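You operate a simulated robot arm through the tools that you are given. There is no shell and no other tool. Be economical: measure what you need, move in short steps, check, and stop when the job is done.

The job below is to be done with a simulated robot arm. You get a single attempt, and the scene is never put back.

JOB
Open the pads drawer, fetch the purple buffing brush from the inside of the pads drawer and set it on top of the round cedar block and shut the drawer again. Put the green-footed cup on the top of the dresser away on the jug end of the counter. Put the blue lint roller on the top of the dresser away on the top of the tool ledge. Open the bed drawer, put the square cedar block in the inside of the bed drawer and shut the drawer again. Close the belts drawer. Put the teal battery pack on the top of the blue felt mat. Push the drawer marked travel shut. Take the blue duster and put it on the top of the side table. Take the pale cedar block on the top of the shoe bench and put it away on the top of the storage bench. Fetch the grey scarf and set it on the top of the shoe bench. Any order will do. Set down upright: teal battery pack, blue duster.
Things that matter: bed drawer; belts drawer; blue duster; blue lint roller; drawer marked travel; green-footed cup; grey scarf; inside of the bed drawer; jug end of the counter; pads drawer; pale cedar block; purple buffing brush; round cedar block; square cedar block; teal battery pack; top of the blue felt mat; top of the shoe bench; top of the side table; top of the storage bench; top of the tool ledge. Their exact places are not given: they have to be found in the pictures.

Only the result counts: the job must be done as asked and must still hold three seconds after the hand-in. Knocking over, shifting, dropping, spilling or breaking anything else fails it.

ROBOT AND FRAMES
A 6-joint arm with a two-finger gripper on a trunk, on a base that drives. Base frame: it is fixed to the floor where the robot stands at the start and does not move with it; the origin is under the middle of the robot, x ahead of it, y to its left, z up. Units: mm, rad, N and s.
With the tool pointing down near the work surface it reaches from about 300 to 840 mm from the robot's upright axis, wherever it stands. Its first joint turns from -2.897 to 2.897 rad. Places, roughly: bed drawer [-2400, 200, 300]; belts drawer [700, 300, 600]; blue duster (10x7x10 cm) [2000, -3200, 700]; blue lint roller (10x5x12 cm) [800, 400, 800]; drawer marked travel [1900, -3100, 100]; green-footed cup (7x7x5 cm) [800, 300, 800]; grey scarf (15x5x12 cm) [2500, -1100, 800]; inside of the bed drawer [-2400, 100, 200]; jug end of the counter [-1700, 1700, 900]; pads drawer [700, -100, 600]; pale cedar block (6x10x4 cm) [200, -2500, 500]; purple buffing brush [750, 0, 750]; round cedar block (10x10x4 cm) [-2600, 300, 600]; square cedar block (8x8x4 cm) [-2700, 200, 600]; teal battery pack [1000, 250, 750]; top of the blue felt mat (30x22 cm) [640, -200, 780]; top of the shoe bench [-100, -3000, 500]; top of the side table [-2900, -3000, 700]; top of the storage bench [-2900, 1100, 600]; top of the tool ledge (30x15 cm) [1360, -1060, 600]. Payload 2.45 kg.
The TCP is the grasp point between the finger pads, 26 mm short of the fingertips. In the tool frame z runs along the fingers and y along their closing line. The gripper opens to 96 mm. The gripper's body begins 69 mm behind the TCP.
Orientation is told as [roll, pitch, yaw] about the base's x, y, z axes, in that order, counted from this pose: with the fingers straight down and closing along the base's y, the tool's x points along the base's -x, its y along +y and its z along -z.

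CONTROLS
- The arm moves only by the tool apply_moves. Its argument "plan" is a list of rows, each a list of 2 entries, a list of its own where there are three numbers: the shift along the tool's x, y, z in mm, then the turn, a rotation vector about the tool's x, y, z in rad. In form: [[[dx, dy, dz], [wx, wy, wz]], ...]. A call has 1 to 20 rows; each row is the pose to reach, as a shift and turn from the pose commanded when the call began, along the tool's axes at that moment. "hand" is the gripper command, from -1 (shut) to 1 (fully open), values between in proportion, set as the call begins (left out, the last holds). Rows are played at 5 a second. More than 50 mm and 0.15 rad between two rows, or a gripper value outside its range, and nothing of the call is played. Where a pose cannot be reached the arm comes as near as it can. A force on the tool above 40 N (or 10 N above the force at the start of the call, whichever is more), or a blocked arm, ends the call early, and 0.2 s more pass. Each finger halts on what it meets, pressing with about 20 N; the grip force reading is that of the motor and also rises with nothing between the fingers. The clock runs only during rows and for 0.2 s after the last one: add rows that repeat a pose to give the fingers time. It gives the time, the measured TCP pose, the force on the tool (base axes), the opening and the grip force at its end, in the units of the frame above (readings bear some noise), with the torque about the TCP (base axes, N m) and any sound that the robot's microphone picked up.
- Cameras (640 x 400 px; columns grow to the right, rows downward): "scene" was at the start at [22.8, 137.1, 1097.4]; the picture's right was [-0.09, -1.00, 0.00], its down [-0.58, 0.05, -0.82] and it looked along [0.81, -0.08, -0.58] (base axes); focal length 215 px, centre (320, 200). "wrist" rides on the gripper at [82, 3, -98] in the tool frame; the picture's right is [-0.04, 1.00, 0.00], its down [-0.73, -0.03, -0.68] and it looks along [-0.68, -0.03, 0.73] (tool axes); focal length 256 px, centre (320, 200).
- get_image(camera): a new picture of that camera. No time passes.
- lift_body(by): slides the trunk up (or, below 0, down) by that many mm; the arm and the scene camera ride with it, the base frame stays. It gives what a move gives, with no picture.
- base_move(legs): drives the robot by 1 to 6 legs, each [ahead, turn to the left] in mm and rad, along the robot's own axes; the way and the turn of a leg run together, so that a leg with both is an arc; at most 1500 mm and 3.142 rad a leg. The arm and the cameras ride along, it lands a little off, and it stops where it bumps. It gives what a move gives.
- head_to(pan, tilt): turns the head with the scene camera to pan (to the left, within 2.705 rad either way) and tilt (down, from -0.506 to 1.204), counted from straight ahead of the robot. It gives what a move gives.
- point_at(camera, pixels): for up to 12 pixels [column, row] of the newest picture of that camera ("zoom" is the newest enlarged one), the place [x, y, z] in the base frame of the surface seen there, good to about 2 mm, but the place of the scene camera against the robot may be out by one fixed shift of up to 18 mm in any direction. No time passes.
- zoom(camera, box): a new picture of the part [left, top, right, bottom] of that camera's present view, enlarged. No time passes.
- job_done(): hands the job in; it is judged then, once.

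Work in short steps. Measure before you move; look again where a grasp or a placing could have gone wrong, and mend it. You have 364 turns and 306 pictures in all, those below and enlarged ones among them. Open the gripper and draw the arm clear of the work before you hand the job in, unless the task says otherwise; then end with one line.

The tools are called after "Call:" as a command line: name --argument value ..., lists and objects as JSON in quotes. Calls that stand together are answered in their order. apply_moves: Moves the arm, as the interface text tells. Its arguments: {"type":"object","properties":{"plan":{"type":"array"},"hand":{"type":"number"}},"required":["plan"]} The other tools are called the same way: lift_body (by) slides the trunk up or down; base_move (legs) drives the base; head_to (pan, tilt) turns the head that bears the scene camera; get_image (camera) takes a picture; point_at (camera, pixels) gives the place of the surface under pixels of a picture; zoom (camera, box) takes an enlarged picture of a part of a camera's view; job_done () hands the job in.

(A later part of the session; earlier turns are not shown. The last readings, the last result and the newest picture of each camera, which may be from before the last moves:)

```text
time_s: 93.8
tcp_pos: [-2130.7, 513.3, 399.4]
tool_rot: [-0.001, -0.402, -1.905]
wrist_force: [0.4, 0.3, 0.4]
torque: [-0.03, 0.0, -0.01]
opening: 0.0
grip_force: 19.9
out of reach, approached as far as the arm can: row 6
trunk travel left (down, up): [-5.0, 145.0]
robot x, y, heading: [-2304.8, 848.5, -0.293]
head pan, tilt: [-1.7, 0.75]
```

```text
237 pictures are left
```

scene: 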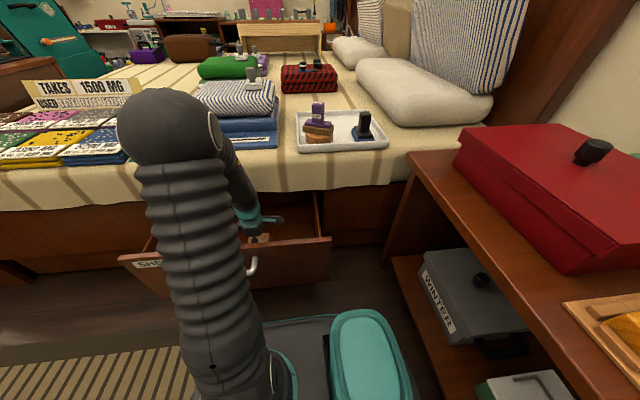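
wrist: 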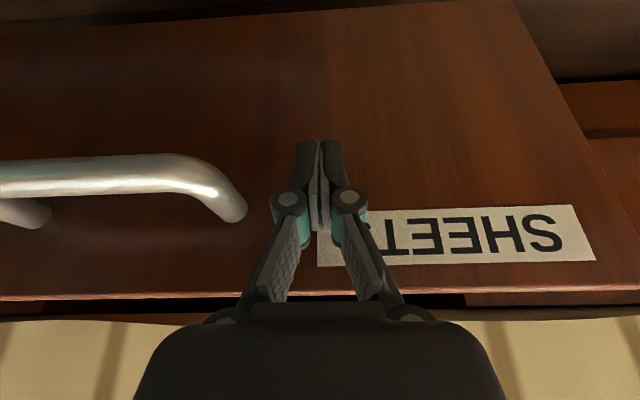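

Push forward horizontally (tool [-0.92,0,+0.39]).

Call:
apply_moves --plan '[[[-18.4, 0, 7.8], [0, 0, 0]], [[-36.8, 0, 15.6], [0, 0, 0]], [[-55.2, 0, 23.4], [0, 0, 0]], [[-73.6, 0, 31.2], [0, 0, 0]], [[-92, 0, 39], [0, 0, 0]], [[-110.4, 0, 46.8], [0, 0, 0]], [[-128.8, 0, 54.6], [0, 0, 0]], [[-147.2, 0, 62.4], [0, 0, 0]], [[-165.6, 0, 70.2], [0, 0, 0]], [[-184, 0, 78], [0, 0, 0]]]'

Call:
apply_moves --plan '[[[-7.4, 0, 3.1], [0, 0, 0]], [[-14.7, 0, 6.2], [0, 0, 0]], [[-21, 0, 9], [0, 0, 0]], [[-26, 0, 11], [0, 0, 0]], [[-31, 0, 13], [0, 0, 0]], [[-36, 0, 15.2], [0, 0, 0]], [[-41, 0, 17.4], [0, 0, 0]]]'

Call:
get_image --camera "wrist"

```text
time_s: 96.0
tcp_pos: [-2194.0, 324.9, 401.9]
tool_rot: [-0.002, -0.404, -1.905]
wrist_force: [1.2, 1.4, 0.4]
torque: [0.02, 0.01, 0.03]
opening: 0.0
grip_force: 20.2
trunk travel left (down, up): [-5.0, 145.0]
robot x, y, heading: [-2302.9, 848.0, -0.292]
head pan, tilt: [-1.7, 0.75]
```

```text
time_s: 97.2
tcp_pos: [-2202.8, 298.4, 400.0]
tool_rot: [-0.007, -0.396, -1.902]
wrist_force: [0.2, 6.8, 4.6]
torque: [0.05, -0.04, 0.01]
opening: 0.0
grip_force: 28.1
trunk travel left (down, up): [-5.0, 145.0]
robot x, y, heading: [-2301.5, 850.9, -0.288]
head pan, tilt: [-1.7, 0.75]
stopped in row 6: the force on the tool passed its limit at 50 N (the readings are from after the stop); the commanded pose is now the measured one
```

```text
236 pictures are left
```

wrist: 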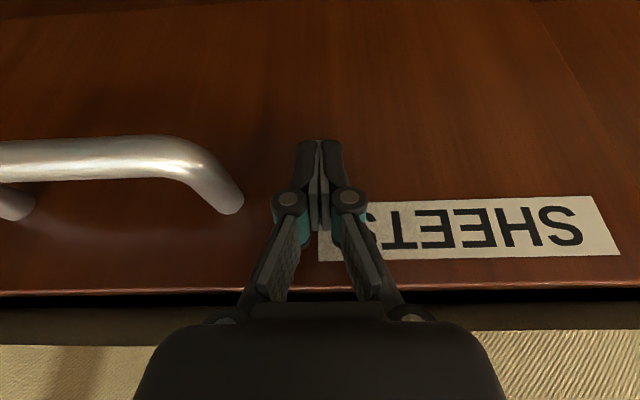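

Drawer reached its stop (50 N), flush. Back out, rise, untilt, raise trunk, and verify.

Call:
apply_moves --plan '[[[40, 0, -17], [0, 0, 0]], [[80, 0, -34], [0, 0, 0]], [[66, 0, -75], [0, 0.13, 0]], [[50, 0, -116], [0, 0.26, 0]], [[33, 0, -157], [0, 0.39, 0]], [[16, 0, -195], [0, 0.39, 0]]]'

Call:
lift_body --by 145

Call:
get_image --camera "scene"

```text
time_s: 98.7
tcp_pos: [-2170.3, 380.1, 574.1]
tool_rot: [-0.004, -0.002, -1.904]
wrist_force: [0.0, 0.4, 0.0]
torque: [-0.01, 0.0, 0.0]
opening: 0.0
grip_force: 28.5
trunk travel left (down, up): [-5.0, 145.0]
robot x, y, heading: [-2305.1, 847.0, -0.288]
head pan, tilt: [-1.7, 0.75]
```

```text
time_s: 100.4
tcp_pos: [-2172.4, 380.6, 719.0]
tool_rot: [-0.007, -0.005, -1.905]
wrist_force: [0.1, -0.4, -0.1]
torque: [0.01, 0.01, -0.01]
opening: 0.0
grip_force: 28.4
trunk travel left (down, up): [-150.0, 0.0]
robot x, y, heading: [-2301.4, 850.4, -0.291]
head pan, tilt: [-1.7, 0.75]
```

```text
235 pictures are left
```

scene: 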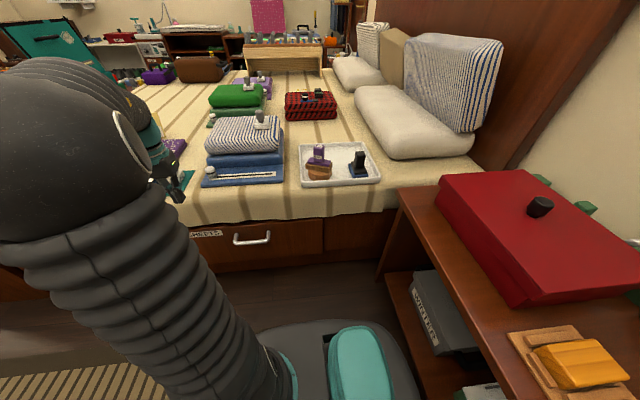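

Drawer shut, brush in place. While here, look at the storage bench behind and the counter to the left.

Call:
head_to --pan -2.65 --tilt 0.6

Call:
get_image --camera "scene"

Call:
head_to --pan 1.9 --tilt 0.5

Call:
get_image --camera "scene"

```text
time_s: 101.6
tcp_pos: [-2172.0, 379.9, 720.3]
tool_rot: [-0.004, -0.005, -1.904]
wrist_force: [0.4, -0.3, 0.4]
torque: [0.01, 0.0, -0.01]
opening: 0.3
grip_force: 28.8
trunk travel left (down, up): [-150.0, 0.0]
robot x, y, heading: [-2302.7, 853.9, -0.293]
head pan, tilt: [-2.649, 0.6]
```

```text
234 pictures are left
```

scene: 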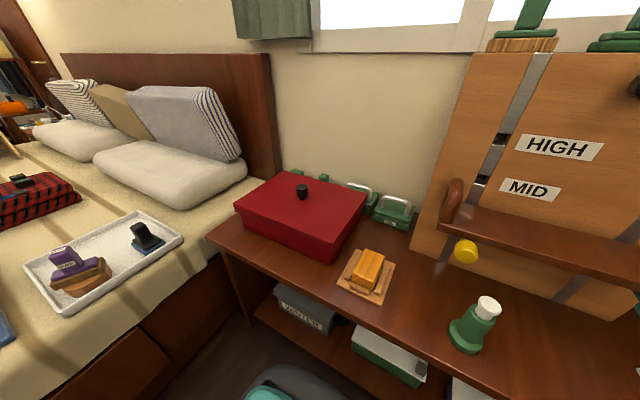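

```text
time_s: 105.2
tcp_pos: [-2170.8, 380.4, 719.2]
tool_rot: [-0.004, -0.005, -1.904]
wrist_force: [1.4, 0.3, -0.6]
torque: [0.02, 0.02, 0.0]
opening: 0.0
grip_force: 28.9
trunk travel left (down, up): [-150.0, 0.0]
robot x, y, heading: [-2300.6, 849.5, -0.291]
head pan, tilt: [1.901, 0.499]
```

```text
233 pictures are left
```

scene: 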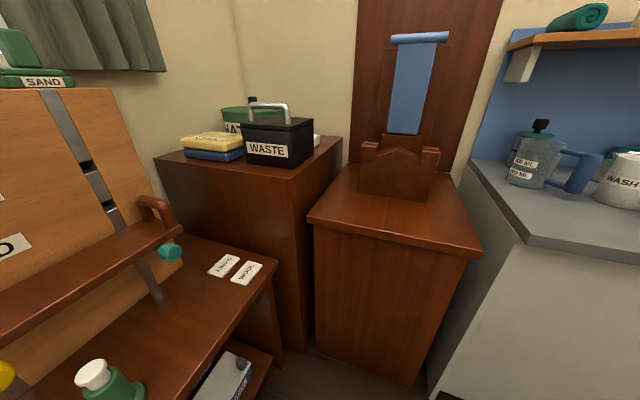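

Look at the counter's jug end (right of that view).

Call:
head_to --pan 1.2 --tilt 0.5

Call:
get_image --camera "scene"

Call:
point_at --camera "scene" --pixels '[[100, 250], [180, 230], [60, 225], [150, 200], [200, 240], [260, 255], [300, 240]]'

```text
time_s: 106.3
tcp_pos: [-2171.5, 381.3, 718.8]
tool_rot: [-0.004, -0.005, -1.904]
wrist_force: [0.3, 0.3, -0.5]
torque: [-0.02, -0.03, 0.06]
opening: 0.0
grip_force: 28.6
trunk travel left (down, up): [-150.0, 0.0]
robot x, y, heading: [-2306.5, 850.2, -0.292]
head pan, tilt: [1.201, 0.499]
```

```text
232 pictures are left
```

scene: 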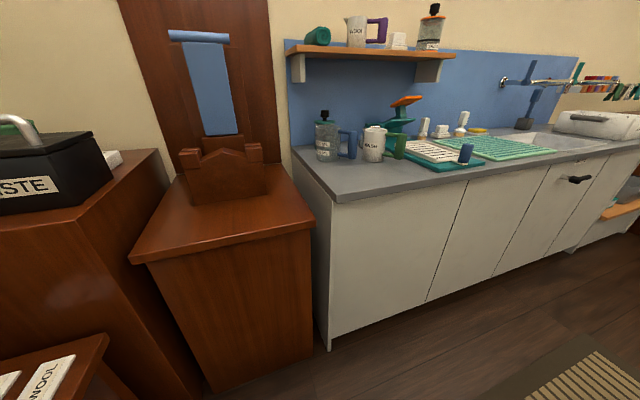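

```text
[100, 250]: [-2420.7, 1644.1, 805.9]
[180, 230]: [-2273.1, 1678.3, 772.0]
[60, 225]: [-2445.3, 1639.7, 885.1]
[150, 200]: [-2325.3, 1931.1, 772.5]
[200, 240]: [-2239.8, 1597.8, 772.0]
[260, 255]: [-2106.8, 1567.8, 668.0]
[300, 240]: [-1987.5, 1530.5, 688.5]
```

Call:
zoom --camera "scene" --box '[280, 80, 520, 220]'

Call:
point_at --camera "zoom" --pixels '[[40, 190], [155, 315], [130, 260], [220, 240], [190, 270], [120, 205], [250, 210], [330, 215], [310, 245], [450, 270], [330, 275], [60, 215]]'

```text
2.67 times, centred on (400, 150) of scene
```

zoom: 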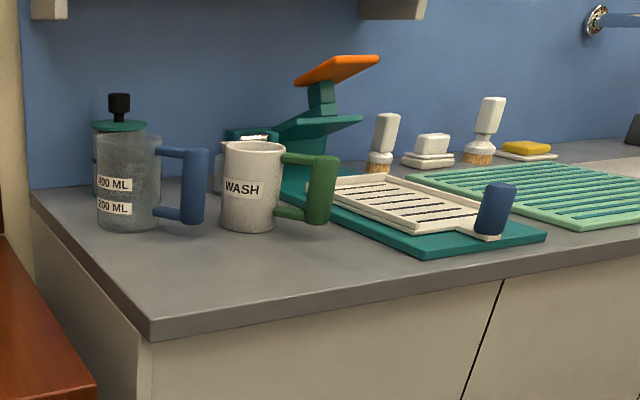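

```text
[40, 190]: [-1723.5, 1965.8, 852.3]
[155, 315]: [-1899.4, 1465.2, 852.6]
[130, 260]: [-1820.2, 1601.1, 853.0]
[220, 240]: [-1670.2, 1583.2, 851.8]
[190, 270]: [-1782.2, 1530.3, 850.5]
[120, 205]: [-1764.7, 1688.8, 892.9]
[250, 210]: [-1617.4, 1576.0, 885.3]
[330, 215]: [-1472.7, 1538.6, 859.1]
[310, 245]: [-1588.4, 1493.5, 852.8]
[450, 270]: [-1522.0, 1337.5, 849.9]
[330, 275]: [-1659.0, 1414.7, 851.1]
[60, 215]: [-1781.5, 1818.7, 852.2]
```

Counter jug end has free space near [-1779,1552,862]. Now swing the arm back forward (1.0 rad left) for driving.

Call:
apply_moves --plan '[[[29.7, 38.5, -7], [0, 0, -0.1]], [[63.2, 73.9, -14], [0, 0, -0.2]], [[100, 105.7, -21], [0, 0, -0.3]], [[139.8, 133.7, -28], [0, 0, -0.4]], [[182.2, 157.6, -35], [0, 0, -0.5]], [[226.8, 177, -42], [0, 0, -0.6]], [[273.1, 192, -49], [0, 0, -0.7]], [[320.6, 202.4, -56], [0, 0, -0.8]], [[369, 207.8, -63], [0, 0, -0.9]], [[417.6, 208.5, -70], [0, 0, -1.0]]]'

Call:
head_to --pan 0 --tilt 0.45

Call:
get_image --camera "scene"

```text
time_s: 108.5
tcp_pos: [-1836.1, 706.1, 785.2]
tool_rot: [-0.006, 0.002, -0.904]
wrist_force: [0.1, 0.2, 0.8]
torque: [0.05, -0.02, 0.02]
opening: 0.0
grip_force: 28.1
trunk travel left (down, up): [-150.0, 0.0]
robot x, y, heading: [-2302.9, 848.8, -0.291]
head pan, tilt: [1.201, 0.499]
```

```text
time_s: 109.9
tcp_pos: [-1835.2, 705.4, 783.9]
tool_rot: [-0.007, 0.002, -0.907]
wrist_force: [-0.5, -0.3, -0.1]
torque: [-0.01, 0.01, 0.01]
opening: 0.0
grip_force: 28.9
trunk travel left (down, up): [-150.0, 0.0]
robot x, y, heading: [-2300.1, 849.9, -0.287]
head pan, tilt: [0.0, 0.45]
```

```text
230 pictures are left
```

scene: 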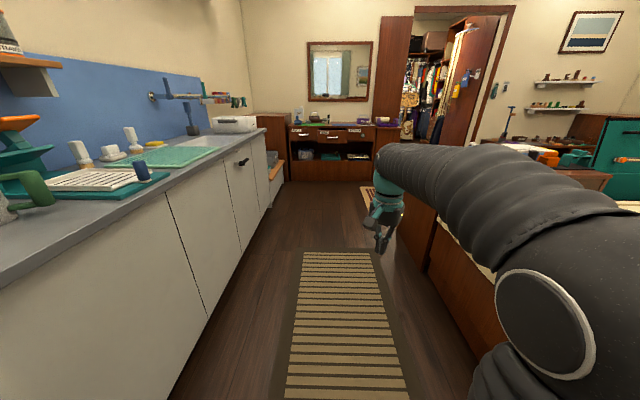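

Check the base footprint by looking down.

Call:
head_to --pan 0.3 --tilt 1.2

Call:
get_image --camera "scene"

Call:
point_at --camera "scene" --pixels '[[320, 395], [320, 370], [320, 350], [320, 330], [250, 390], [400, 390], [200, 390], [150, 395]]'

```text
time_s: 111.0
tcp_pos: [-1835.2, 704.6, 783.6]
tool_rot: [-0.008, 0.002, -0.906]
wrist_force: [0.0, -0.6, -0.6]
torque: [-0.01, -0.01, -0.01]
opening: 0.0
grip_force: 28.8
trunk travel left (down, up): [-150.0, 0.0]
robot x, y, heading: [-2302.0, 848.3, -0.29]
head pan, tilt: [0.3, 1.201]
```

```text
229 pictures are left
```

scene: 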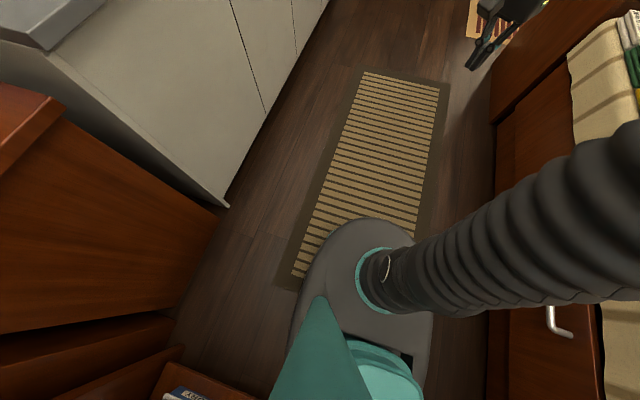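

```text
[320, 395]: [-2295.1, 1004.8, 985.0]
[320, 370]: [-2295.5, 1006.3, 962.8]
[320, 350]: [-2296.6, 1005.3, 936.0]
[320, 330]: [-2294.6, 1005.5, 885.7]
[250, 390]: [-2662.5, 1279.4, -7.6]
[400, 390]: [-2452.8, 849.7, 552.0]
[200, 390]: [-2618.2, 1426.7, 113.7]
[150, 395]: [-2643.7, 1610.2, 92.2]
```

Call:
point_at --camera "scene" --pixels '[[365, 222], [330, 235], [297, 300], [308, 270], [408, 240], [430, 318], [400, 228], [365, 216], [292, 320]]'

```text
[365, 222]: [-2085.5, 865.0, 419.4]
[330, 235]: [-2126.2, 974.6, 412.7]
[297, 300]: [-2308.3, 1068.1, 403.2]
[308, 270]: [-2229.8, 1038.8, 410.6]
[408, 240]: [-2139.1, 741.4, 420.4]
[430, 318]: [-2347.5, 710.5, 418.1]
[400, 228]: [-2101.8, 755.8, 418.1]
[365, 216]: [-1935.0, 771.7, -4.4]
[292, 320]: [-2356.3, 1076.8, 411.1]
```

Base radius ≈220 mm. Drive straight 2200 mm ahead to before the dresser.

Call:
base_move --legs '[[1100, 0], [1100, 0]]'

Call:
head_to --pan 0.1 --tilt 0.6

Call:
get_image --camera "scene"

```text
time_s: 121.9
tcp_pos: [284.2, 74.1, 783.5]
tool_rot: [-0.011, 0.001, -0.926]
wrist_force: [-1.9, 0.2, 0.3]
torque: [-0.02, 0.0, -0.03]
opening: 0.0
grip_force: 28.6
trunk travel left (down, up): [-150.0, 0.0]
robot x, y, heading: [-179.7, 225.5, -0.311]
head pan, tilt: [0.3, 1.201]
```

```text
time_s: 122.9
tcp_pos: [284.6, 73.2, 783.7]
tool_rot: [-0.007, 0.001, -0.927]
wrist_force: [0.5, 0.7, -0.7]
torque: [0.0, 0.02, 0.03]
opening: 0.0
grip_force: 28.2
trunk travel left (down, up): [-150.0, 0.0]
robot x, y, heading: [-180.4, 224.0, -0.311]
head pan, tilt: [0.099, 0.6]
```

```text
228 pictures are left
```

scene: 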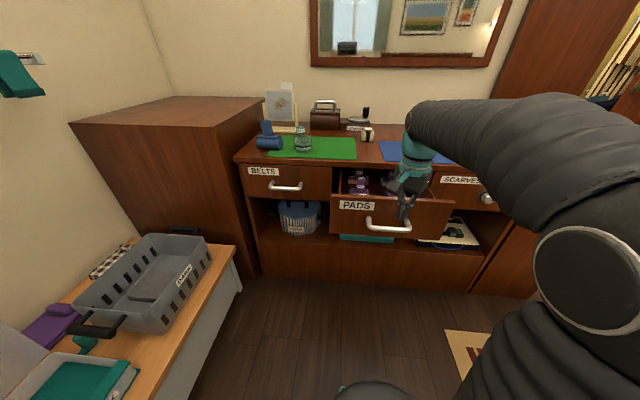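

Robot at N=-240, T=158 facing the dresser; TCP is in front of the PADS handle. Square the yaw, descend to z≈682 and look.

Call:
apply_moves --plan '[[[0, 0, 20], [0, 0, -0.13]], [[0, 0, 40], [0, 0, -0.26]], [[0, 0, 60], [0, 0, -0.39]], [[0, 0, 80], [0, 0, -0.52]], [[0, 0, 102], [0, 0, -0.614]]]'

Call:
get_image --camera "wrist"

```text
time_s: 124.1
tcp_pos: [282.7, 73.3, 682.9]
tool_rot: [-0.006, 0.006, -0.309]
wrist_force: [-0.2, 0.7, -0.4]
torque: [-0.02, 0.0, 0.01]
opening: 0.0
grip_force: 28.5
trunk travel left (down, up): [-150.0, 0.0]
robot x, y, heading: [-182.1, 225.1, -0.315]
head pan, tilt: [0.099, 0.6]
```

```text
227 pictures are left
```

wrist: 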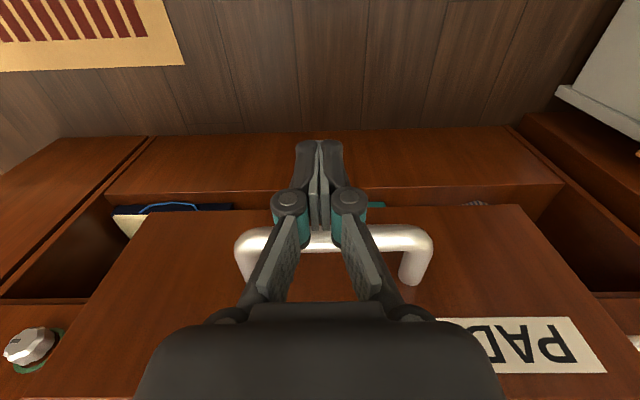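

Handle is directly ahead. Push along tool -x.

Call:
apply_moves --plan '[[[-25, 0, 0], [0, 0, 0]], [[-45, 0, 0], [0, 0, 0]], [[-65, 0, 0], [0, 0, 0]], [[-85, 0, 0], [0, 0, 0]], [[-105, 0, 0], [0, 0, 0]], [[-125, 0, 0], [0, 0, 0]], [[-145, 0, 0], [0, 0, 0]], [[-165, 0, 0], [0, 0, 0]], [[-185, 0, 0], [0, 0, 0]], [[-205, 0, 0], [0, 0, 0]]]'

Call:
apply_moves --plan '[[[-7, 0, 0], [0, 0, 0]], [[-14, 0, 0], [0, 0, 0]], [[-20, 0, 0], [0, 0, 0]], [[-25, 0, 0], [0, 0, 0]], [[-30, 0, 0], [0, 0, 0]], [[-35, 0, 0], [0, 0, 0]], [[-40, 0, 0], [0, 0, 0]]]'

Call:
get_image --camera "scene"

```text
time_s: 126.3
tcp_pos: [480.0, 10.7, 681.2]
tool_rot: [-0.004, 0.006, -0.312]
wrist_force: [-0.4, -0.6, 0.3]
torque: [0.01, 0.02, 0.0]
opening: 0.0
grip_force: 28.7
trunk travel left (down, up): [-150.0, 0.0]
robot x, y, heading: [-179.5, 225.8, -0.314]
head pan, tilt: [0.099, 0.6]
```

```text
time_s: 127.6
tcp_pos: [503.2, 1.9, 679.5]
tool_rot: [-0.005, 0.018, -0.311]
wrist_force: [-11.5, 4.7, 3.0]
torque: [0.03, 0.02, -0.02]
opening: 6.1
grip_force: 28.4
trunk travel left (down, up): [-150.0, 0.0]
robot x, y, heading: [-177.6, 229.6, -0.312]
head pan, tilt: [0.099, 0.6]
stopped in row 6: the force on the tool passed its limit at 48 N (the readings are from after the stop); the commanded pose is now the measured one
```

```text
226 pictures are left
```

scene: 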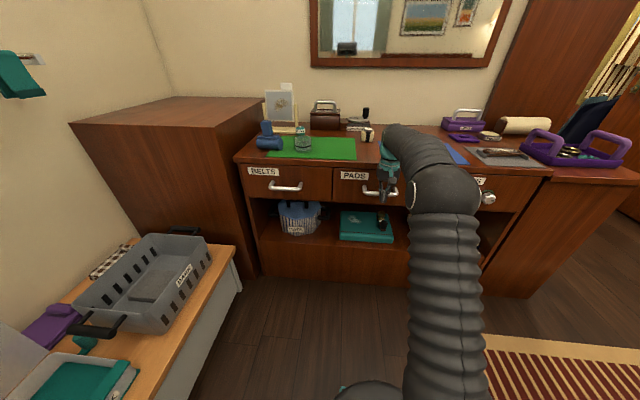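

PADS shut. Back off and rise; measure the low bench at left and dresser-top objects before moving closer.

Call:
apply_moves --plan '[[[40, 0, 0], [0, 0, 0]], [[80, 0, -10], [0, 0, 0]], [[120, 0, -45], [0, 0, 0]], [[160, 0, -75], [0, 0, 0]], [[200, 0, -105], [0, 0, 0]], [[210, 0, -150], [0, 0, 0]], [[210, 0, -190], [0, 0, 0]], [[210, 0, -230], [0, 0, 0]]]'

Call:
get_image --camera "scene"

Call:
point_at --camera "scene" --pixels '[[237, 250], [241, 290], [190, 330], [150, 395], [255, 280], [265, 275], [303, 137], [366, 133], [268, 140], [330, 110]]'

Call:
zoom --camera "scene" --box '[230, 80, 480, 200]'

```text
refused: row 3 steps farther than a row can; nothing moved
```

```text
225 pictures are left
```

scene: 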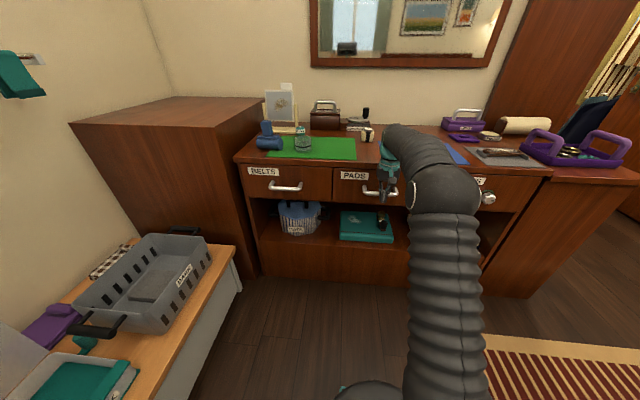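

```text
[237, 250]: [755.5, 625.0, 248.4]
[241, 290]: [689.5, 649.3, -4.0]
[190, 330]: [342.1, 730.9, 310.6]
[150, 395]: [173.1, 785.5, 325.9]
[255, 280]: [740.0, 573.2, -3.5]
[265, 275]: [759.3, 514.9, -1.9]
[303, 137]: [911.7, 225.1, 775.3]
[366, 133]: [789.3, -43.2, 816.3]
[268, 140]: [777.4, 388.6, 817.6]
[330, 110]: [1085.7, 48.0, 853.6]
```

```text
2.56 times, centred on (355, 140) of scene
```

zoom: 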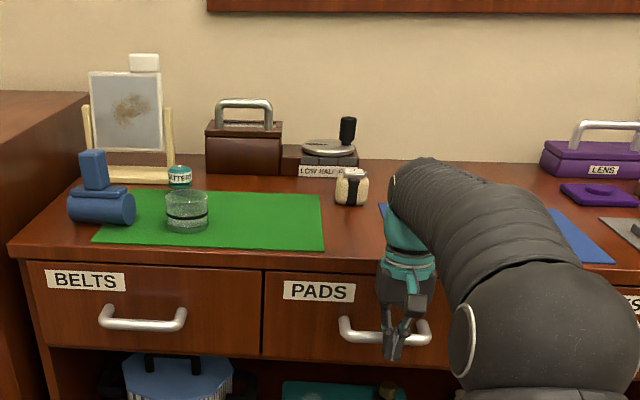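

Retry the retreat with smaller steps.

Call:
apply_moves --plan '[[[40, 0, 0], [0, 0, 0]], [[80, 0, -10], [0, 0, 0]], [[110, 0, -40], [0, 0, 0]], [[140, 0, -75], [0, 0, 0]], [[170, 0, -110], [0, 0, 0]], [[200, 0, -145], [0, 0, 0]], [[210, 0, -190], [0, 0, 0]], [[210, 0, -220], [0, 0, 0]]]'

```text
time_s: 129.4
tcp_pos: [310.0, 66.1, 904.3]
tool_rot: [-0.006, 0.019, -0.313]
wrist_force: [0.3, 0.2, 0.0]
torque: [-0.03, 0.05, 0.0]
opening: 0.1
grip_force: 28.6
trunk travel left (down, up): [-150.0, 0.0]
robot x, y, heading: [-179.1, 227.1, -0.316]
head pan, tilt: [0.099, 0.6]
```

Roller top may reach z≈904, so retract the arm to r≈345 before repositioning the base.

Call:
apply_moves --plan '[[[45, 0, 0], [0, 0, 0]], [[90, 0, 0], [0, 0, 0]], [[130, 0, 0], [0, 0, 0]], [[165, 0, 0], [0, 0, 0]]]'

Call:
base_move --legs '[[0, 0.52], [480, 0], [0, -0.52]]'

Call:
get_image --camera "scene"

Call:
get_image --camera "wrist"

```text
time_s: 130.4
tcp_pos: [151.6, 115.2, 906.3]
tool_rot: [-0.006, 0.023, -0.313]
wrist_force: [0.0, -0.3, 0.1]
torque: [0.03, 0.03, -0.01]
opening: 0.2
grip_force: 28.4
trunk travel left (down, up): [-150.0, 0.0]
robot x, y, heading: [-179.7, 228.7, -0.314]
head pan, tilt: [0.099, 0.6]
```

```text
time_s: 136.2
tcp_pos: [626.2, 205.3, 908.3]
tool_rot: [-0.005, 0.021, -0.32]
wrist_force: [0.2, -0.2, -0.4]
torque: [-0.02, -0.03, 0.03]
opening: 0.1
grip_force: 28.5
trunk travel left (down, up): [-150.0, 0.0]
robot x, y, heading: [288.0, 319.1, -0.314]
head pan, tilt: [0.099, 0.6]
```

```text
223 pictures are left
```

scene: 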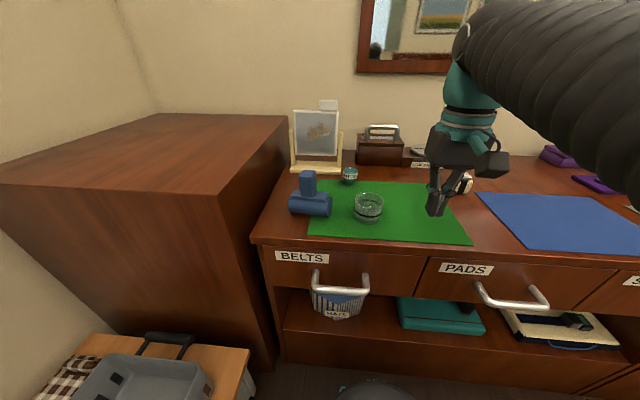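

```text
222 pictures are left
```

wrist: 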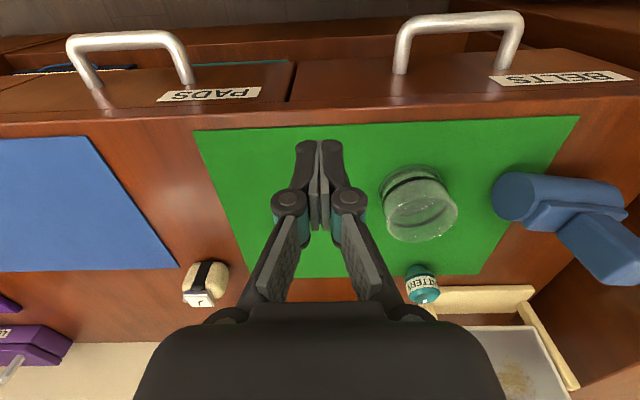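

Good view. Measure battery, cup, roller and blue mat from the wrist.

Call:
point_at --camera "wrist" --pixels '[[420, 268], [408, 290], [438, 290], [421, 300], [388, 190], [457, 213], [420, 180], [420, 240], [83, 138], [178, 265], [20, 150], [560, 195]]'

Call:
zoom --camera "wrist" --box '[360, 130, 640, 320]'

```text
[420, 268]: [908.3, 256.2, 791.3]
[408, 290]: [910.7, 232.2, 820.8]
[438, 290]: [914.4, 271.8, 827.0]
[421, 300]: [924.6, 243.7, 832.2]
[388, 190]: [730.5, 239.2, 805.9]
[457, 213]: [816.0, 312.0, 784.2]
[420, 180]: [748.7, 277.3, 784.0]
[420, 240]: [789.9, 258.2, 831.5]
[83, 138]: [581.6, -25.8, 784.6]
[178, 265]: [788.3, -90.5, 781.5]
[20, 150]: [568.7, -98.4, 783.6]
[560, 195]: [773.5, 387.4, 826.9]
```

```text
2.11 times, centred on (500, 225) of wrist
```

zoom: 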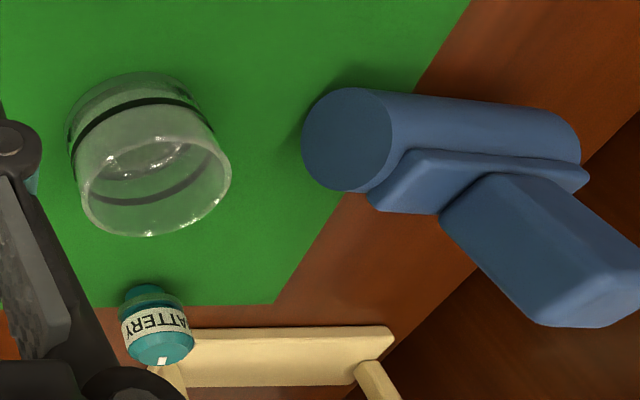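

Call:
point_at --camera "scene" --pixels '[[295, 112], [328, 103], [340, 140], [315, 168], [293, 165], [342, 165], [350, 168], [350, 182], [310, 178], [368, 200], [308, 205], [382, 145]]'

Call:
zoom --camera "scene" --box '[270, 90, 430, 230]'

```text
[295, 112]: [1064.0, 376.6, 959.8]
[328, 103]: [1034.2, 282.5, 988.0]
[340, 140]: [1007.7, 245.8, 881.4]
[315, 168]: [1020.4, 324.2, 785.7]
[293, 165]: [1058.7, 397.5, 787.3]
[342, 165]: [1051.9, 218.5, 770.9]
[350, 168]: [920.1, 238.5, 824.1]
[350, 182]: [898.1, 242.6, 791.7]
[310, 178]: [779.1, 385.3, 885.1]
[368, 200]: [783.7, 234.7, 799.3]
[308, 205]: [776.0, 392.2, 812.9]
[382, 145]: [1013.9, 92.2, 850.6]
```

```text
2.86 times, centred on (350, 160) of scene
```

zoom: 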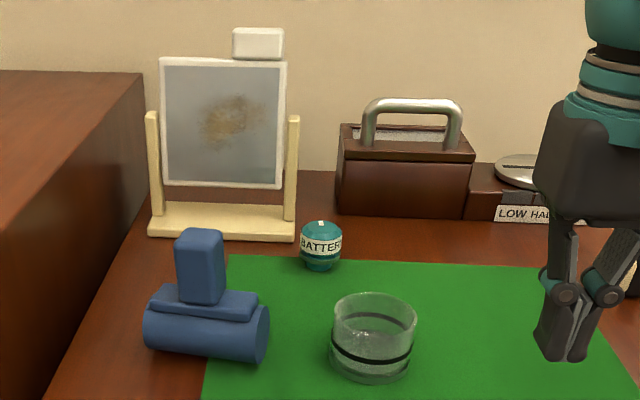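

Battery ≈ [918,251], top z 832; reach needs the base 70 mm closer. Drive ahead 70 mm.

Call:
base_move --legs '[[75, 0]]'

Call:
get_image --camera "wrist"

```text
time_s: 137.2
tcp_pos: [697.6, 181.6, 908.3]
tool_rot: [-0.007, 0.017, -0.321]
wrist_force: [-0.4, 0.0, 0.4]
torque: [0.01, -0.01, 0.03]
opening: 0.1
grip_force: 28.4
trunk travel left (down, up): [-150.0, 0.0]
robot x, y, heading: [366.0, 297.8, -0.327]
head pan, tilt: [0.099, 0.6]
```

```text
219 pictures are left
```

wrist: 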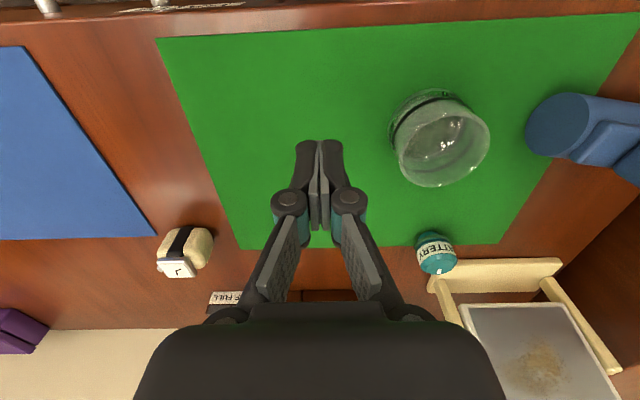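

Move above the battery at z≈880 with 62 mm opening.

Call:
apply_moves --plan '[[[-37, 27, 5], [0, 0, 0]], [[-75, 54, 10], [0, 0, 0]], [[-112, 81, 15], [0, 0, 0]], [[-150, 108, 20], [0, 0, 0]], [[-187, 135, 26], [0, 0, 0]]]' --hand 0.3

Call:
get_image --camera "wrist"

```text
time_s: 138.4
tcp_pos: [920.4, 253.0, 877.3]
tool_rot: [-0.004, 0.02, -0.318]
wrist_force: [-1.9, -0.9, 0.2]
torque: [0.03, -0.07, 0.01]
opening: 62.5
grip_force: 0.1
trunk travel left (down, up): [-150.0, 0.0]
robot x, y, heading: [364.1, 292.9, -0.317]
head pan, tilt: [0.099, 0.6]
```

```text
218 pictures are left
```

wrist: 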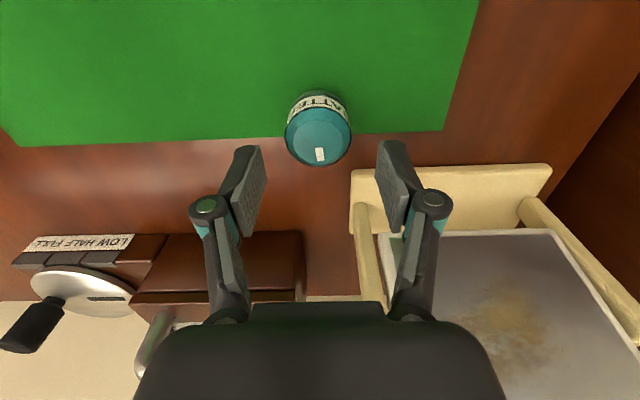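

Centred. Check the easel bar's near edge relative to the right finger before descending.

Call:
point_at --camera "wrist" --pixels '[[360, 172], [390, 168], [540, 168], [355, 205], [319, 137], [319, 112]]'

```text
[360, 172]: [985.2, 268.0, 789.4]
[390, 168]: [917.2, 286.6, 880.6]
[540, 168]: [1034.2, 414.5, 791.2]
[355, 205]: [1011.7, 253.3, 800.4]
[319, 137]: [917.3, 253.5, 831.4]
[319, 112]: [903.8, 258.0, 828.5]
```

Clear by ~45 mm. Descend to z≈816 and close.

Call:
apply_moves --plan '[[[0, 0, 30], [0, 0, 0]], [[0, 0, 61], [0, 0, 0]]]'

Call:
apply_moves --plan '[[[0, 0, 0], [0, 0, 0]], [[0, 0, 0], [0, 0, 0]], [[0, 0, 0], [0, 0, 0]]]' --hand -1

Call:
get_image --camera "wrist"

```text
time_s: 139.0
tcp_pos: [917.5, 252.3, 813.7]
tool_rot: [-0.006, 0.019, -0.32]
wrist_force: [-0.7, 0.9, -0.2]
torque: [0.03, 0.01, 0.01]
opening: 62.3
grip_force: 0.1
trunk travel left (down, up): [-150.0, 0.0]
robot x, y, heading: [367.5, 293.8, -0.321]
head pan, tilt: [0.099, 0.6]
```

```text
time_s: 139.8
tcp_pos: [915.4, 253.4, 813.9]
tool_rot: [-0.004, 0.02, -0.321]
wrist_force: [0.6, 0.3, 2.3]
torque: [0.05, -0.04, -0.02]
opening: 40.3
grip_force: 19.8
trunk travel left (down, up): [-150.0, 0.0]
robot x, y, heading: [364.6, 295.3, -0.321]
head pan, tilt: [0.099, 0.6]
```

```text
217 pictures are left
```

wrist: 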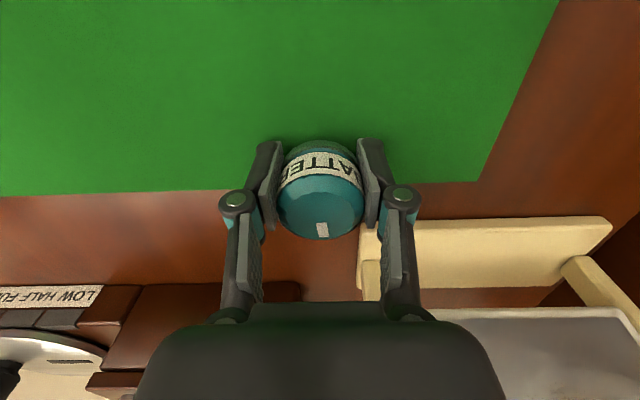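

Battery gripped (40 mm). Lift to z≈870 and carry over to the blue mat centre [640,-202].

Call:
apply_moves --plan '[[[0, 0, -30], [0, 0, 0]], [[0, 0, -56], [0, 0, 0]], [[10, -43, -56], [0, 0, 0]], [[20, -86, -56], [0, 0, 0]], [[30, -130, -56], [0, 0, 0]], [[40, -173, -56], [0, 0, 0]], [[49, -216, -56], [0, 0, 0]], [[59, -259, -56], [0, 0, 0]], [[69, -303, -56], [0, 0, 0]], [[79, -346, -56], [0, 0, 0]], [[89, -389, -56], [0, 0, 0]], [[99, -432, -56], [0, 0, 0]], [[108, -475, -56], [0, 0, 0]], [[118, -519, -56], [0, 0, 0]]]'

Call:
get_image --camera "wrist"

```text
time_s: 142.8
tcp_pos: [642.2, -206.6, 878.1]
tool_rot: [-0.007, 0.017, -0.32]
wrist_force: [-0.2, -0.4, 0.3]
torque: [-0.03, 0.03, -0.01]
opening: 40.3
grip_force: 20.2
trunk travel left (down, up): [-150.0, 0.0]
robot x, y, heading: [363.8, 297.7, -0.319]
head pan, tilt: [0.099, 0.6]
```

```text
216 pictures are left
```

wrist: 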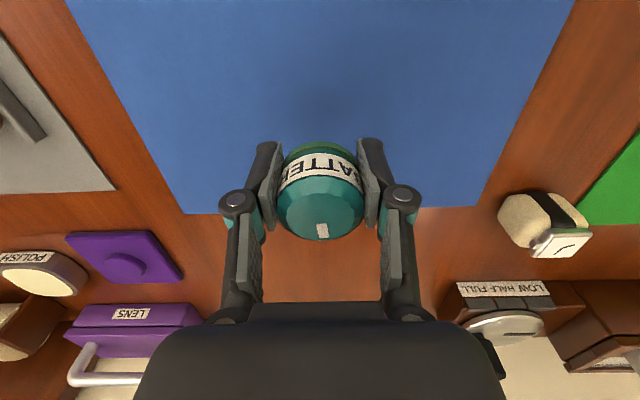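

Over the mat centre. Descend 60 mm, then creep to contact.

Call:
apply_moves --plan '[[[0, 0, 30], [0, 0, 0]], [[0, 0, 52], [0, 0, 0]], [[0, 0, 58], [0, 0, 0]], [[0, 0, 62], [0, 0, 0]], [[0, 0, 65], [0, 0, 0]]]'

```text
time_s: 144.0
tcp_pos: [640.6, -204.5, 814.6]
tool_rot: [-0.008, 0.017, -0.322]
wrist_force: [0.1, 2.5, 11.4]
torque: [0.06, -0.04, -0.04]
opening: 40.1
grip_force: 19.5
trunk travel left (down, up): [-150.0, 0.0]
robot x, y, heading: [369.8, 297.5, -0.318]
head pan, tilt: [0.099, 0.6]
```

Contact at 11 N. Release and rise, then check.

Call:
apply_moves --plan '[[[0, 0, 0], [0, 0, 0]], [[0, 0, 0], [0, 0, 0]]]' --hand 0.3

Call:
apply_moves --plan '[[[0, 0, -30], [0, 0, 0]], [[0, 0, -65], [0, 0, 0]]]'

Call:
get_image --camera "wrist"

```text
time_s: 144.6
tcp_pos: [640.8, -204.4, 812.5]
tool_rot: [-0.006, 0.018, -0.323]
wrist_force: [-0.5, -0.1, 0.0]
torque: [0.01, -0.02, 0.03]
opening: 62.2
grip_force: 0.0
trunk travel left (down, up): [-150.0, 0.0]
robot x, y, heading: [366.2, 299.4, -0.315]
head pan, tilt: [0.099, 0.6]
```

```text
time_s: 145.2
tcp_pos: [643.1, -205.9, 877.6]
tool_rot: [-0.005, 0.022, -0.319]
wrist_force: [-0.6, 0.2, -0.6]
torque: [-0.01, 0.02, 0.01]
opening: 62.2
grip_force: 0.0
trunk travel left (down, up): [-150.0, 0.0]
robot x, y, heading: [367.9, 294.5, -0.323]
head pan, tilt: [0.099, 0.6]
```

```text
215 pictures are left
```

wrist: 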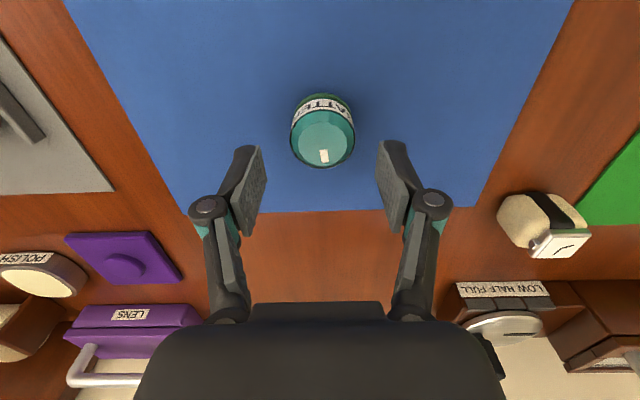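

Battery stands on the blue mat. Now move toward the lint roller, rising to z≈958 with a retracted arc.

Call:
apply_moves --plan '[[[28.7, 33.9, -8], [0, 0, 0]], [[57.4, 67.8, -16], [0, 0, 0]], [[86.2, 101.6, -24], [0, 0, 0]], [[114.9, 135.5, -32], [0, 0, 0]], [[143.6, 169.4, -40], [0, 0, 0]], [[141, 213.7, -45], [0, 0, 0]], [[138.7, 258, -50], [0, 0, 0]], [[136.2, 302.2, -55], [0, 0, 0]], [[133.8, 346.4, -60], [0, 0, 0]], [[131.3, 390.7, -65], [0, 0, 0]], [[128.9, 435, -70], [0, 0, 0]], [[126.4, 479.2, -75], [0, 0, 0]], [[124, 523.4, -80], [0, 0, 0]]]' --hand 1

Call:
get_image --camera "wrist"

```text
time_s: 148.0
tcp_pos: [692.7, 331.1, 959.0]
tool_rot: [-0.004, 0.02, -0.321]
wrist_force: [-0.3, 0.3, -0.8]
torque: [0.04, -0.08, -0.03]
opening: 96.0
grip_force: 0.1
trunk travel left (down, up): [-150.0, 0.0]
robot x, y, heading: [365.6, 297.6, -0.321]
head pan, tilt: [0.099, 0.6]
```

```text
214 pictures are left
```

wrist: 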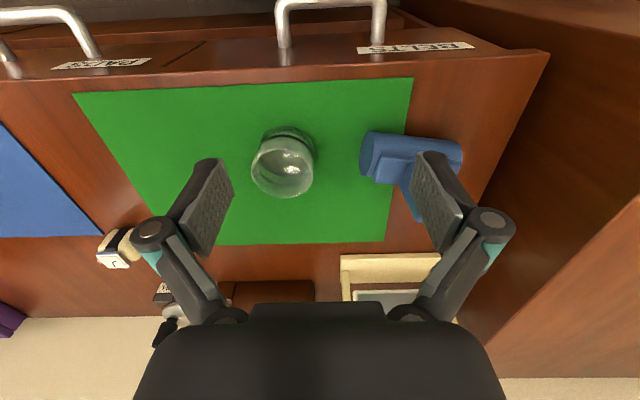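

Call:
point_at --camera "wrist" --pixels '[[400, 135], [370, 150], [455, 155], [420, 210], [408, 180], [548, 60], [600, 200], [560, 350], [275, 190], [300, 160], [255, 160], [312, 160]]'

Call:
get_image --camera "scene"

Call:
point_at --camera "scene" --pixels '[[150, 140], [250, 140], [285, 125], [220, 185], [307, 180], [310, 205], [290, 205], [330, 205]]'

```text
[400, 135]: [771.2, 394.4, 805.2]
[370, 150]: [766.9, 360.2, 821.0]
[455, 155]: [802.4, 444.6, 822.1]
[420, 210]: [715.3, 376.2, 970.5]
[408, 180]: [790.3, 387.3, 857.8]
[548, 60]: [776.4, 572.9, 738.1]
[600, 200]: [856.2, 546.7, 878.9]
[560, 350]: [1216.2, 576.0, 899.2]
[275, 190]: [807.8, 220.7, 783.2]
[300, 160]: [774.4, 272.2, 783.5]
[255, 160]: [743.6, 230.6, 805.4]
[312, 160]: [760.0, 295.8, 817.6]
```

```text
213 pictures are left
```

scene: 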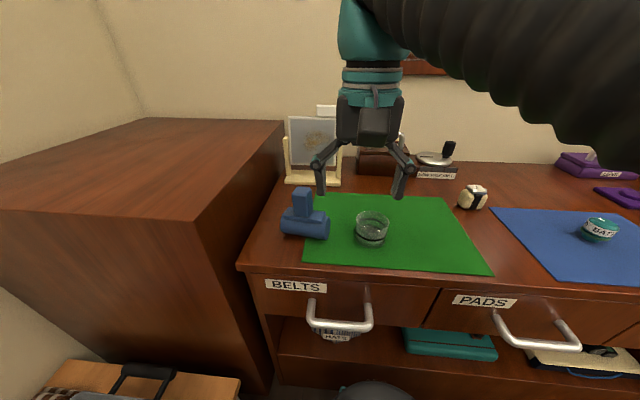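

```text
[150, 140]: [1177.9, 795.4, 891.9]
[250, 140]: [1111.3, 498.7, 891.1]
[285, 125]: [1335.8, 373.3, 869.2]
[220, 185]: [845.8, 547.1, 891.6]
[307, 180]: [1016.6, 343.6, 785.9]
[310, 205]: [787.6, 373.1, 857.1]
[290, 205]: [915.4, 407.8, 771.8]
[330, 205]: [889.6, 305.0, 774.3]
```

Move over the roller (z 959, above its top) for a centered view.

Call:
apply_moves --plan '[[[-24, 28, 0], [0, 0, 0]], [[-48, 56, 0], [0, 0, 0]], [[-71, 84, 0], [0, 0, 0]]]'

Call:
get_image --camera "wrist"

Call:
zoom --camera "scene" --box '[260, 130, 400, 260]'

```text
time_s: 148.8
tcp_pos: [785.4, 391.3, 956.8]
tool_rot: [-0.004, 0.021, -0.32]
wrist_force: [-0.4, 0.2, 0.0]
torque: [0.03, -0.03, -0.02]
opening: 96.0
grip_force: 0.1
trunk travel left (down, up): [-150.0, 0.0]
robot x, y, heading: [362.6, 297.3, -0.321]
head pan, tilt: [0.099, 0.6]
```

```text
212 pictures are left
```

wrist: 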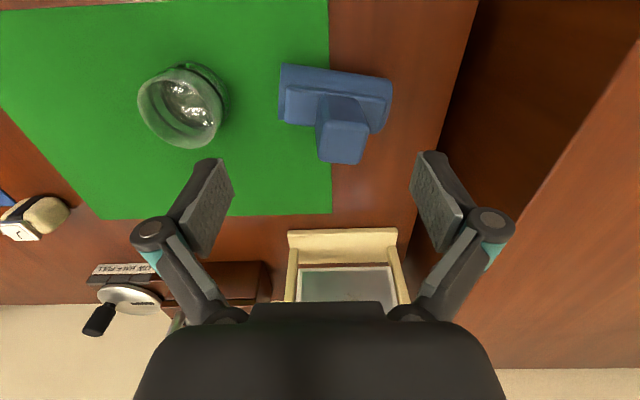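

```text
3.08 times, centred on (330, 195) of scene
```

zoom: 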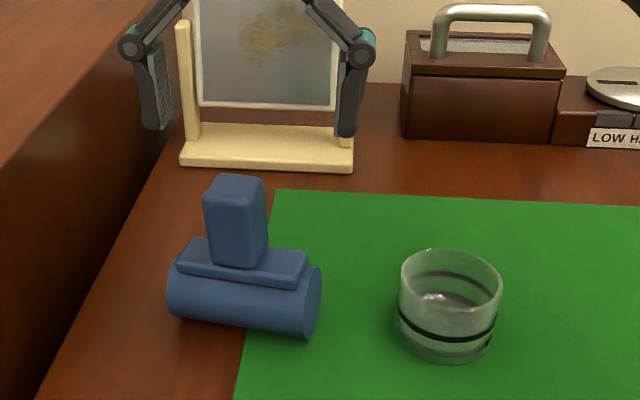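

Call:
point_at --camera "wrist" --pixels '[[342, 155], [325, 145], [360, 148], [342, 135], [322, 130], [368, 130], [345, 110], [320, 160], [362, 160], [282, 95], [388, 100]]'

Call:
zoom --camera "wrist" --box '[260, 50, 420, 180]'

```text
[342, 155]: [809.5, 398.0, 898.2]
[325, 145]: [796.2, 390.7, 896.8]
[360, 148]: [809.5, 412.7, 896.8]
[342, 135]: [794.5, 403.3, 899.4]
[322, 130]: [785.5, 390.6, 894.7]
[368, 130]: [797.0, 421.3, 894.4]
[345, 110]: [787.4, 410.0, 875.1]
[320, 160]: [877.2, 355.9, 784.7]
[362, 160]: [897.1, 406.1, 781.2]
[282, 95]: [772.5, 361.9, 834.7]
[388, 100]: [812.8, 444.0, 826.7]
```

```text
3.08 times, centred on (340, 115) of wrist
```

zoom: 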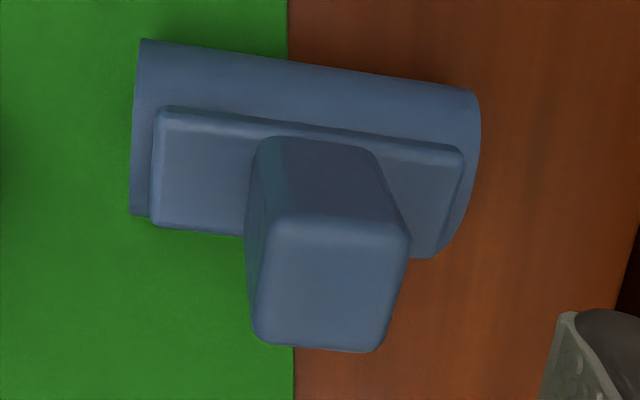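

Roller handle top centre ≈ [800,401,898], yaw ≈ -0.455. Align, descend to z 884 and grip.

Call:
apply_moves --plan '[[[-11, 14, 0], [0, 0, 0.13]], [[-11, 14, 0], [0, 0, 0.135]], [[-11, 14, 35], [0, 0, 0.135]], [[-11, 14, 72], [0, 0, 0.135]]]' --hand 0.35

Call:
apply_moves --plan '[[[0, 0, 0], [0, 0, 0]], [[0, 0, 0], [0, 0, 0]], [[0, 0, 0], [0, 0, 0]]]' --hand -1

Call:
get_image --camera "wrist"

```text
time_s: 149.8
tcp_pos: [799.4, 400.0, 882.4]
tool_rot: [-0.01, 0.018, -0.456]
wrist_force: [0.0, 0.1, -0.5]
torque: [-0.03, -0.01, 0.02]
opening: 64.9
grip_force: 0.2
trunk travel left (down, up): [-150.0, 0.0]
robot x, y, heading: [366.0, 299.0, -0.321]
head pan, tilt: [0.099, 0.6]
```

```text
time_s: 150.6
tcp_pos: [798.7, 399.4, 882.2]
tool_rot: [-0.007, 0.018, -0.456]
wrist_force: [-0.8, -0.6, 1.2]
torque: [-0.05, 0.1, 0.01]
opening: 33.7
grip_force: 19.9
trunk travel left (down, up): [-150.0, 0.0]
robot x, y, heading: [364.5, 293.9, -0.323]
head pan, tilt: [0.099, 0.6]
```

```text
209 pictures are left
```

wrist: 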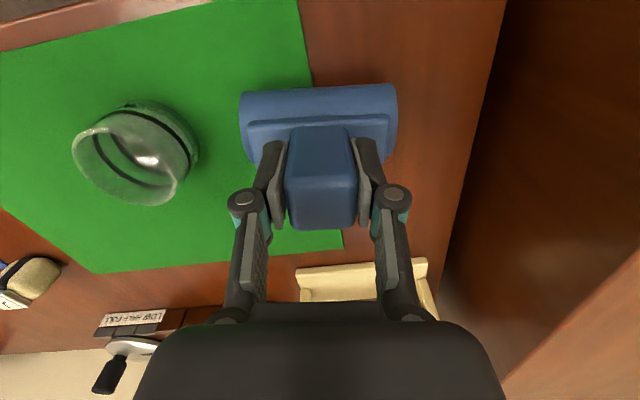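

Roller gripped. Lift 80 mm, retract toward the robot, then back away from the dresser.

Call:
apply_moves --plan '[[[0, 0, -40], [0, 0, 0]], [[0, 0, -80], [0, 0, 0]], [[30, -5, -82], [0, 0, 0]], [[70, -10, -82], [0, 0, 0]], [[95, -15, -82], [0, 0, 0]]]'

Call:
base_move --legs '[[-500, 0]]'

Call:
head_to --pan -0.7 --tilt 0.4

Call:
get_image --camera "scene"

Call:
get_image --camera "wrist"

```text
time_s: 151.8
tcp_pos: [708.0, 426.0, 965.1]
tool_rot: [-0.009, 0.02, -0.457]
wrist_force: [0.2, -1.0, -2.4]
torque: [0.01, 0.01, -0.01]
opening: 33.5
grip_force: 20.1
trunk travel left (down, up): [-150.0, 0.0]
robot x, y, heading: [368.9, 296.7, -0.323]
head pan, tilt: [0.099, 0.6]
```

```text
time_s: 154.7
tcp_pos: [248.2, 580.1, 965.9]
tool_rot: [-0.008, 0.017, -0.459]
wrist_force: [1.5, 0.1, -1.9]
torque: [0.01, 0.04, -0.01]
opening: 33.5
grip_force: 20.1
trunk travel left (down, up): [-150.0, 0.0]
robot x, y, heading: [-99.0, 451.7, -0.325]
head pan, tilt: [0.099, 0.6]
```

```text
time_s: 155.8
tcp_pos: [248.2, 580.4, 965.4]
tool_rot: [-0.009, 0.018, -0.46]
wrist_force: [-0.3, 0.0, -1.2]
torque: [0.0, 0.0, 0.03]
opening: 33.6
grip_force: 19.9
trunk travel left (down, up): [-150.0, 0.0]
robot x, y, heading: [-92.9, 453.3, -0.328]
head pan, tilt: [-0.7, 0.4]
```

```text
208 pictures are left
```

scene: 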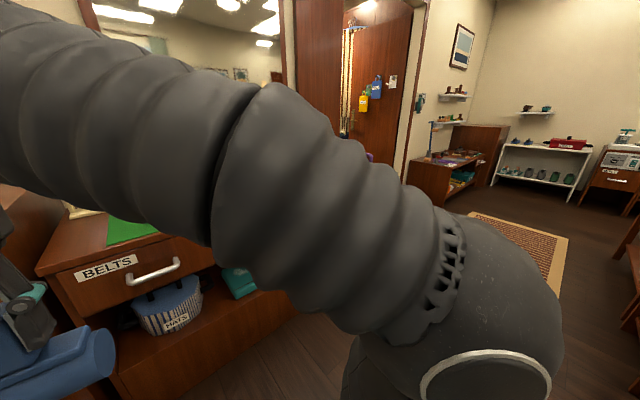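

```text
207 pictures are left
```

wrist: 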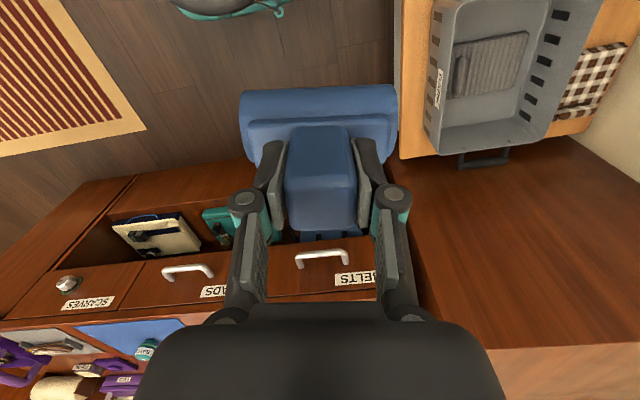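

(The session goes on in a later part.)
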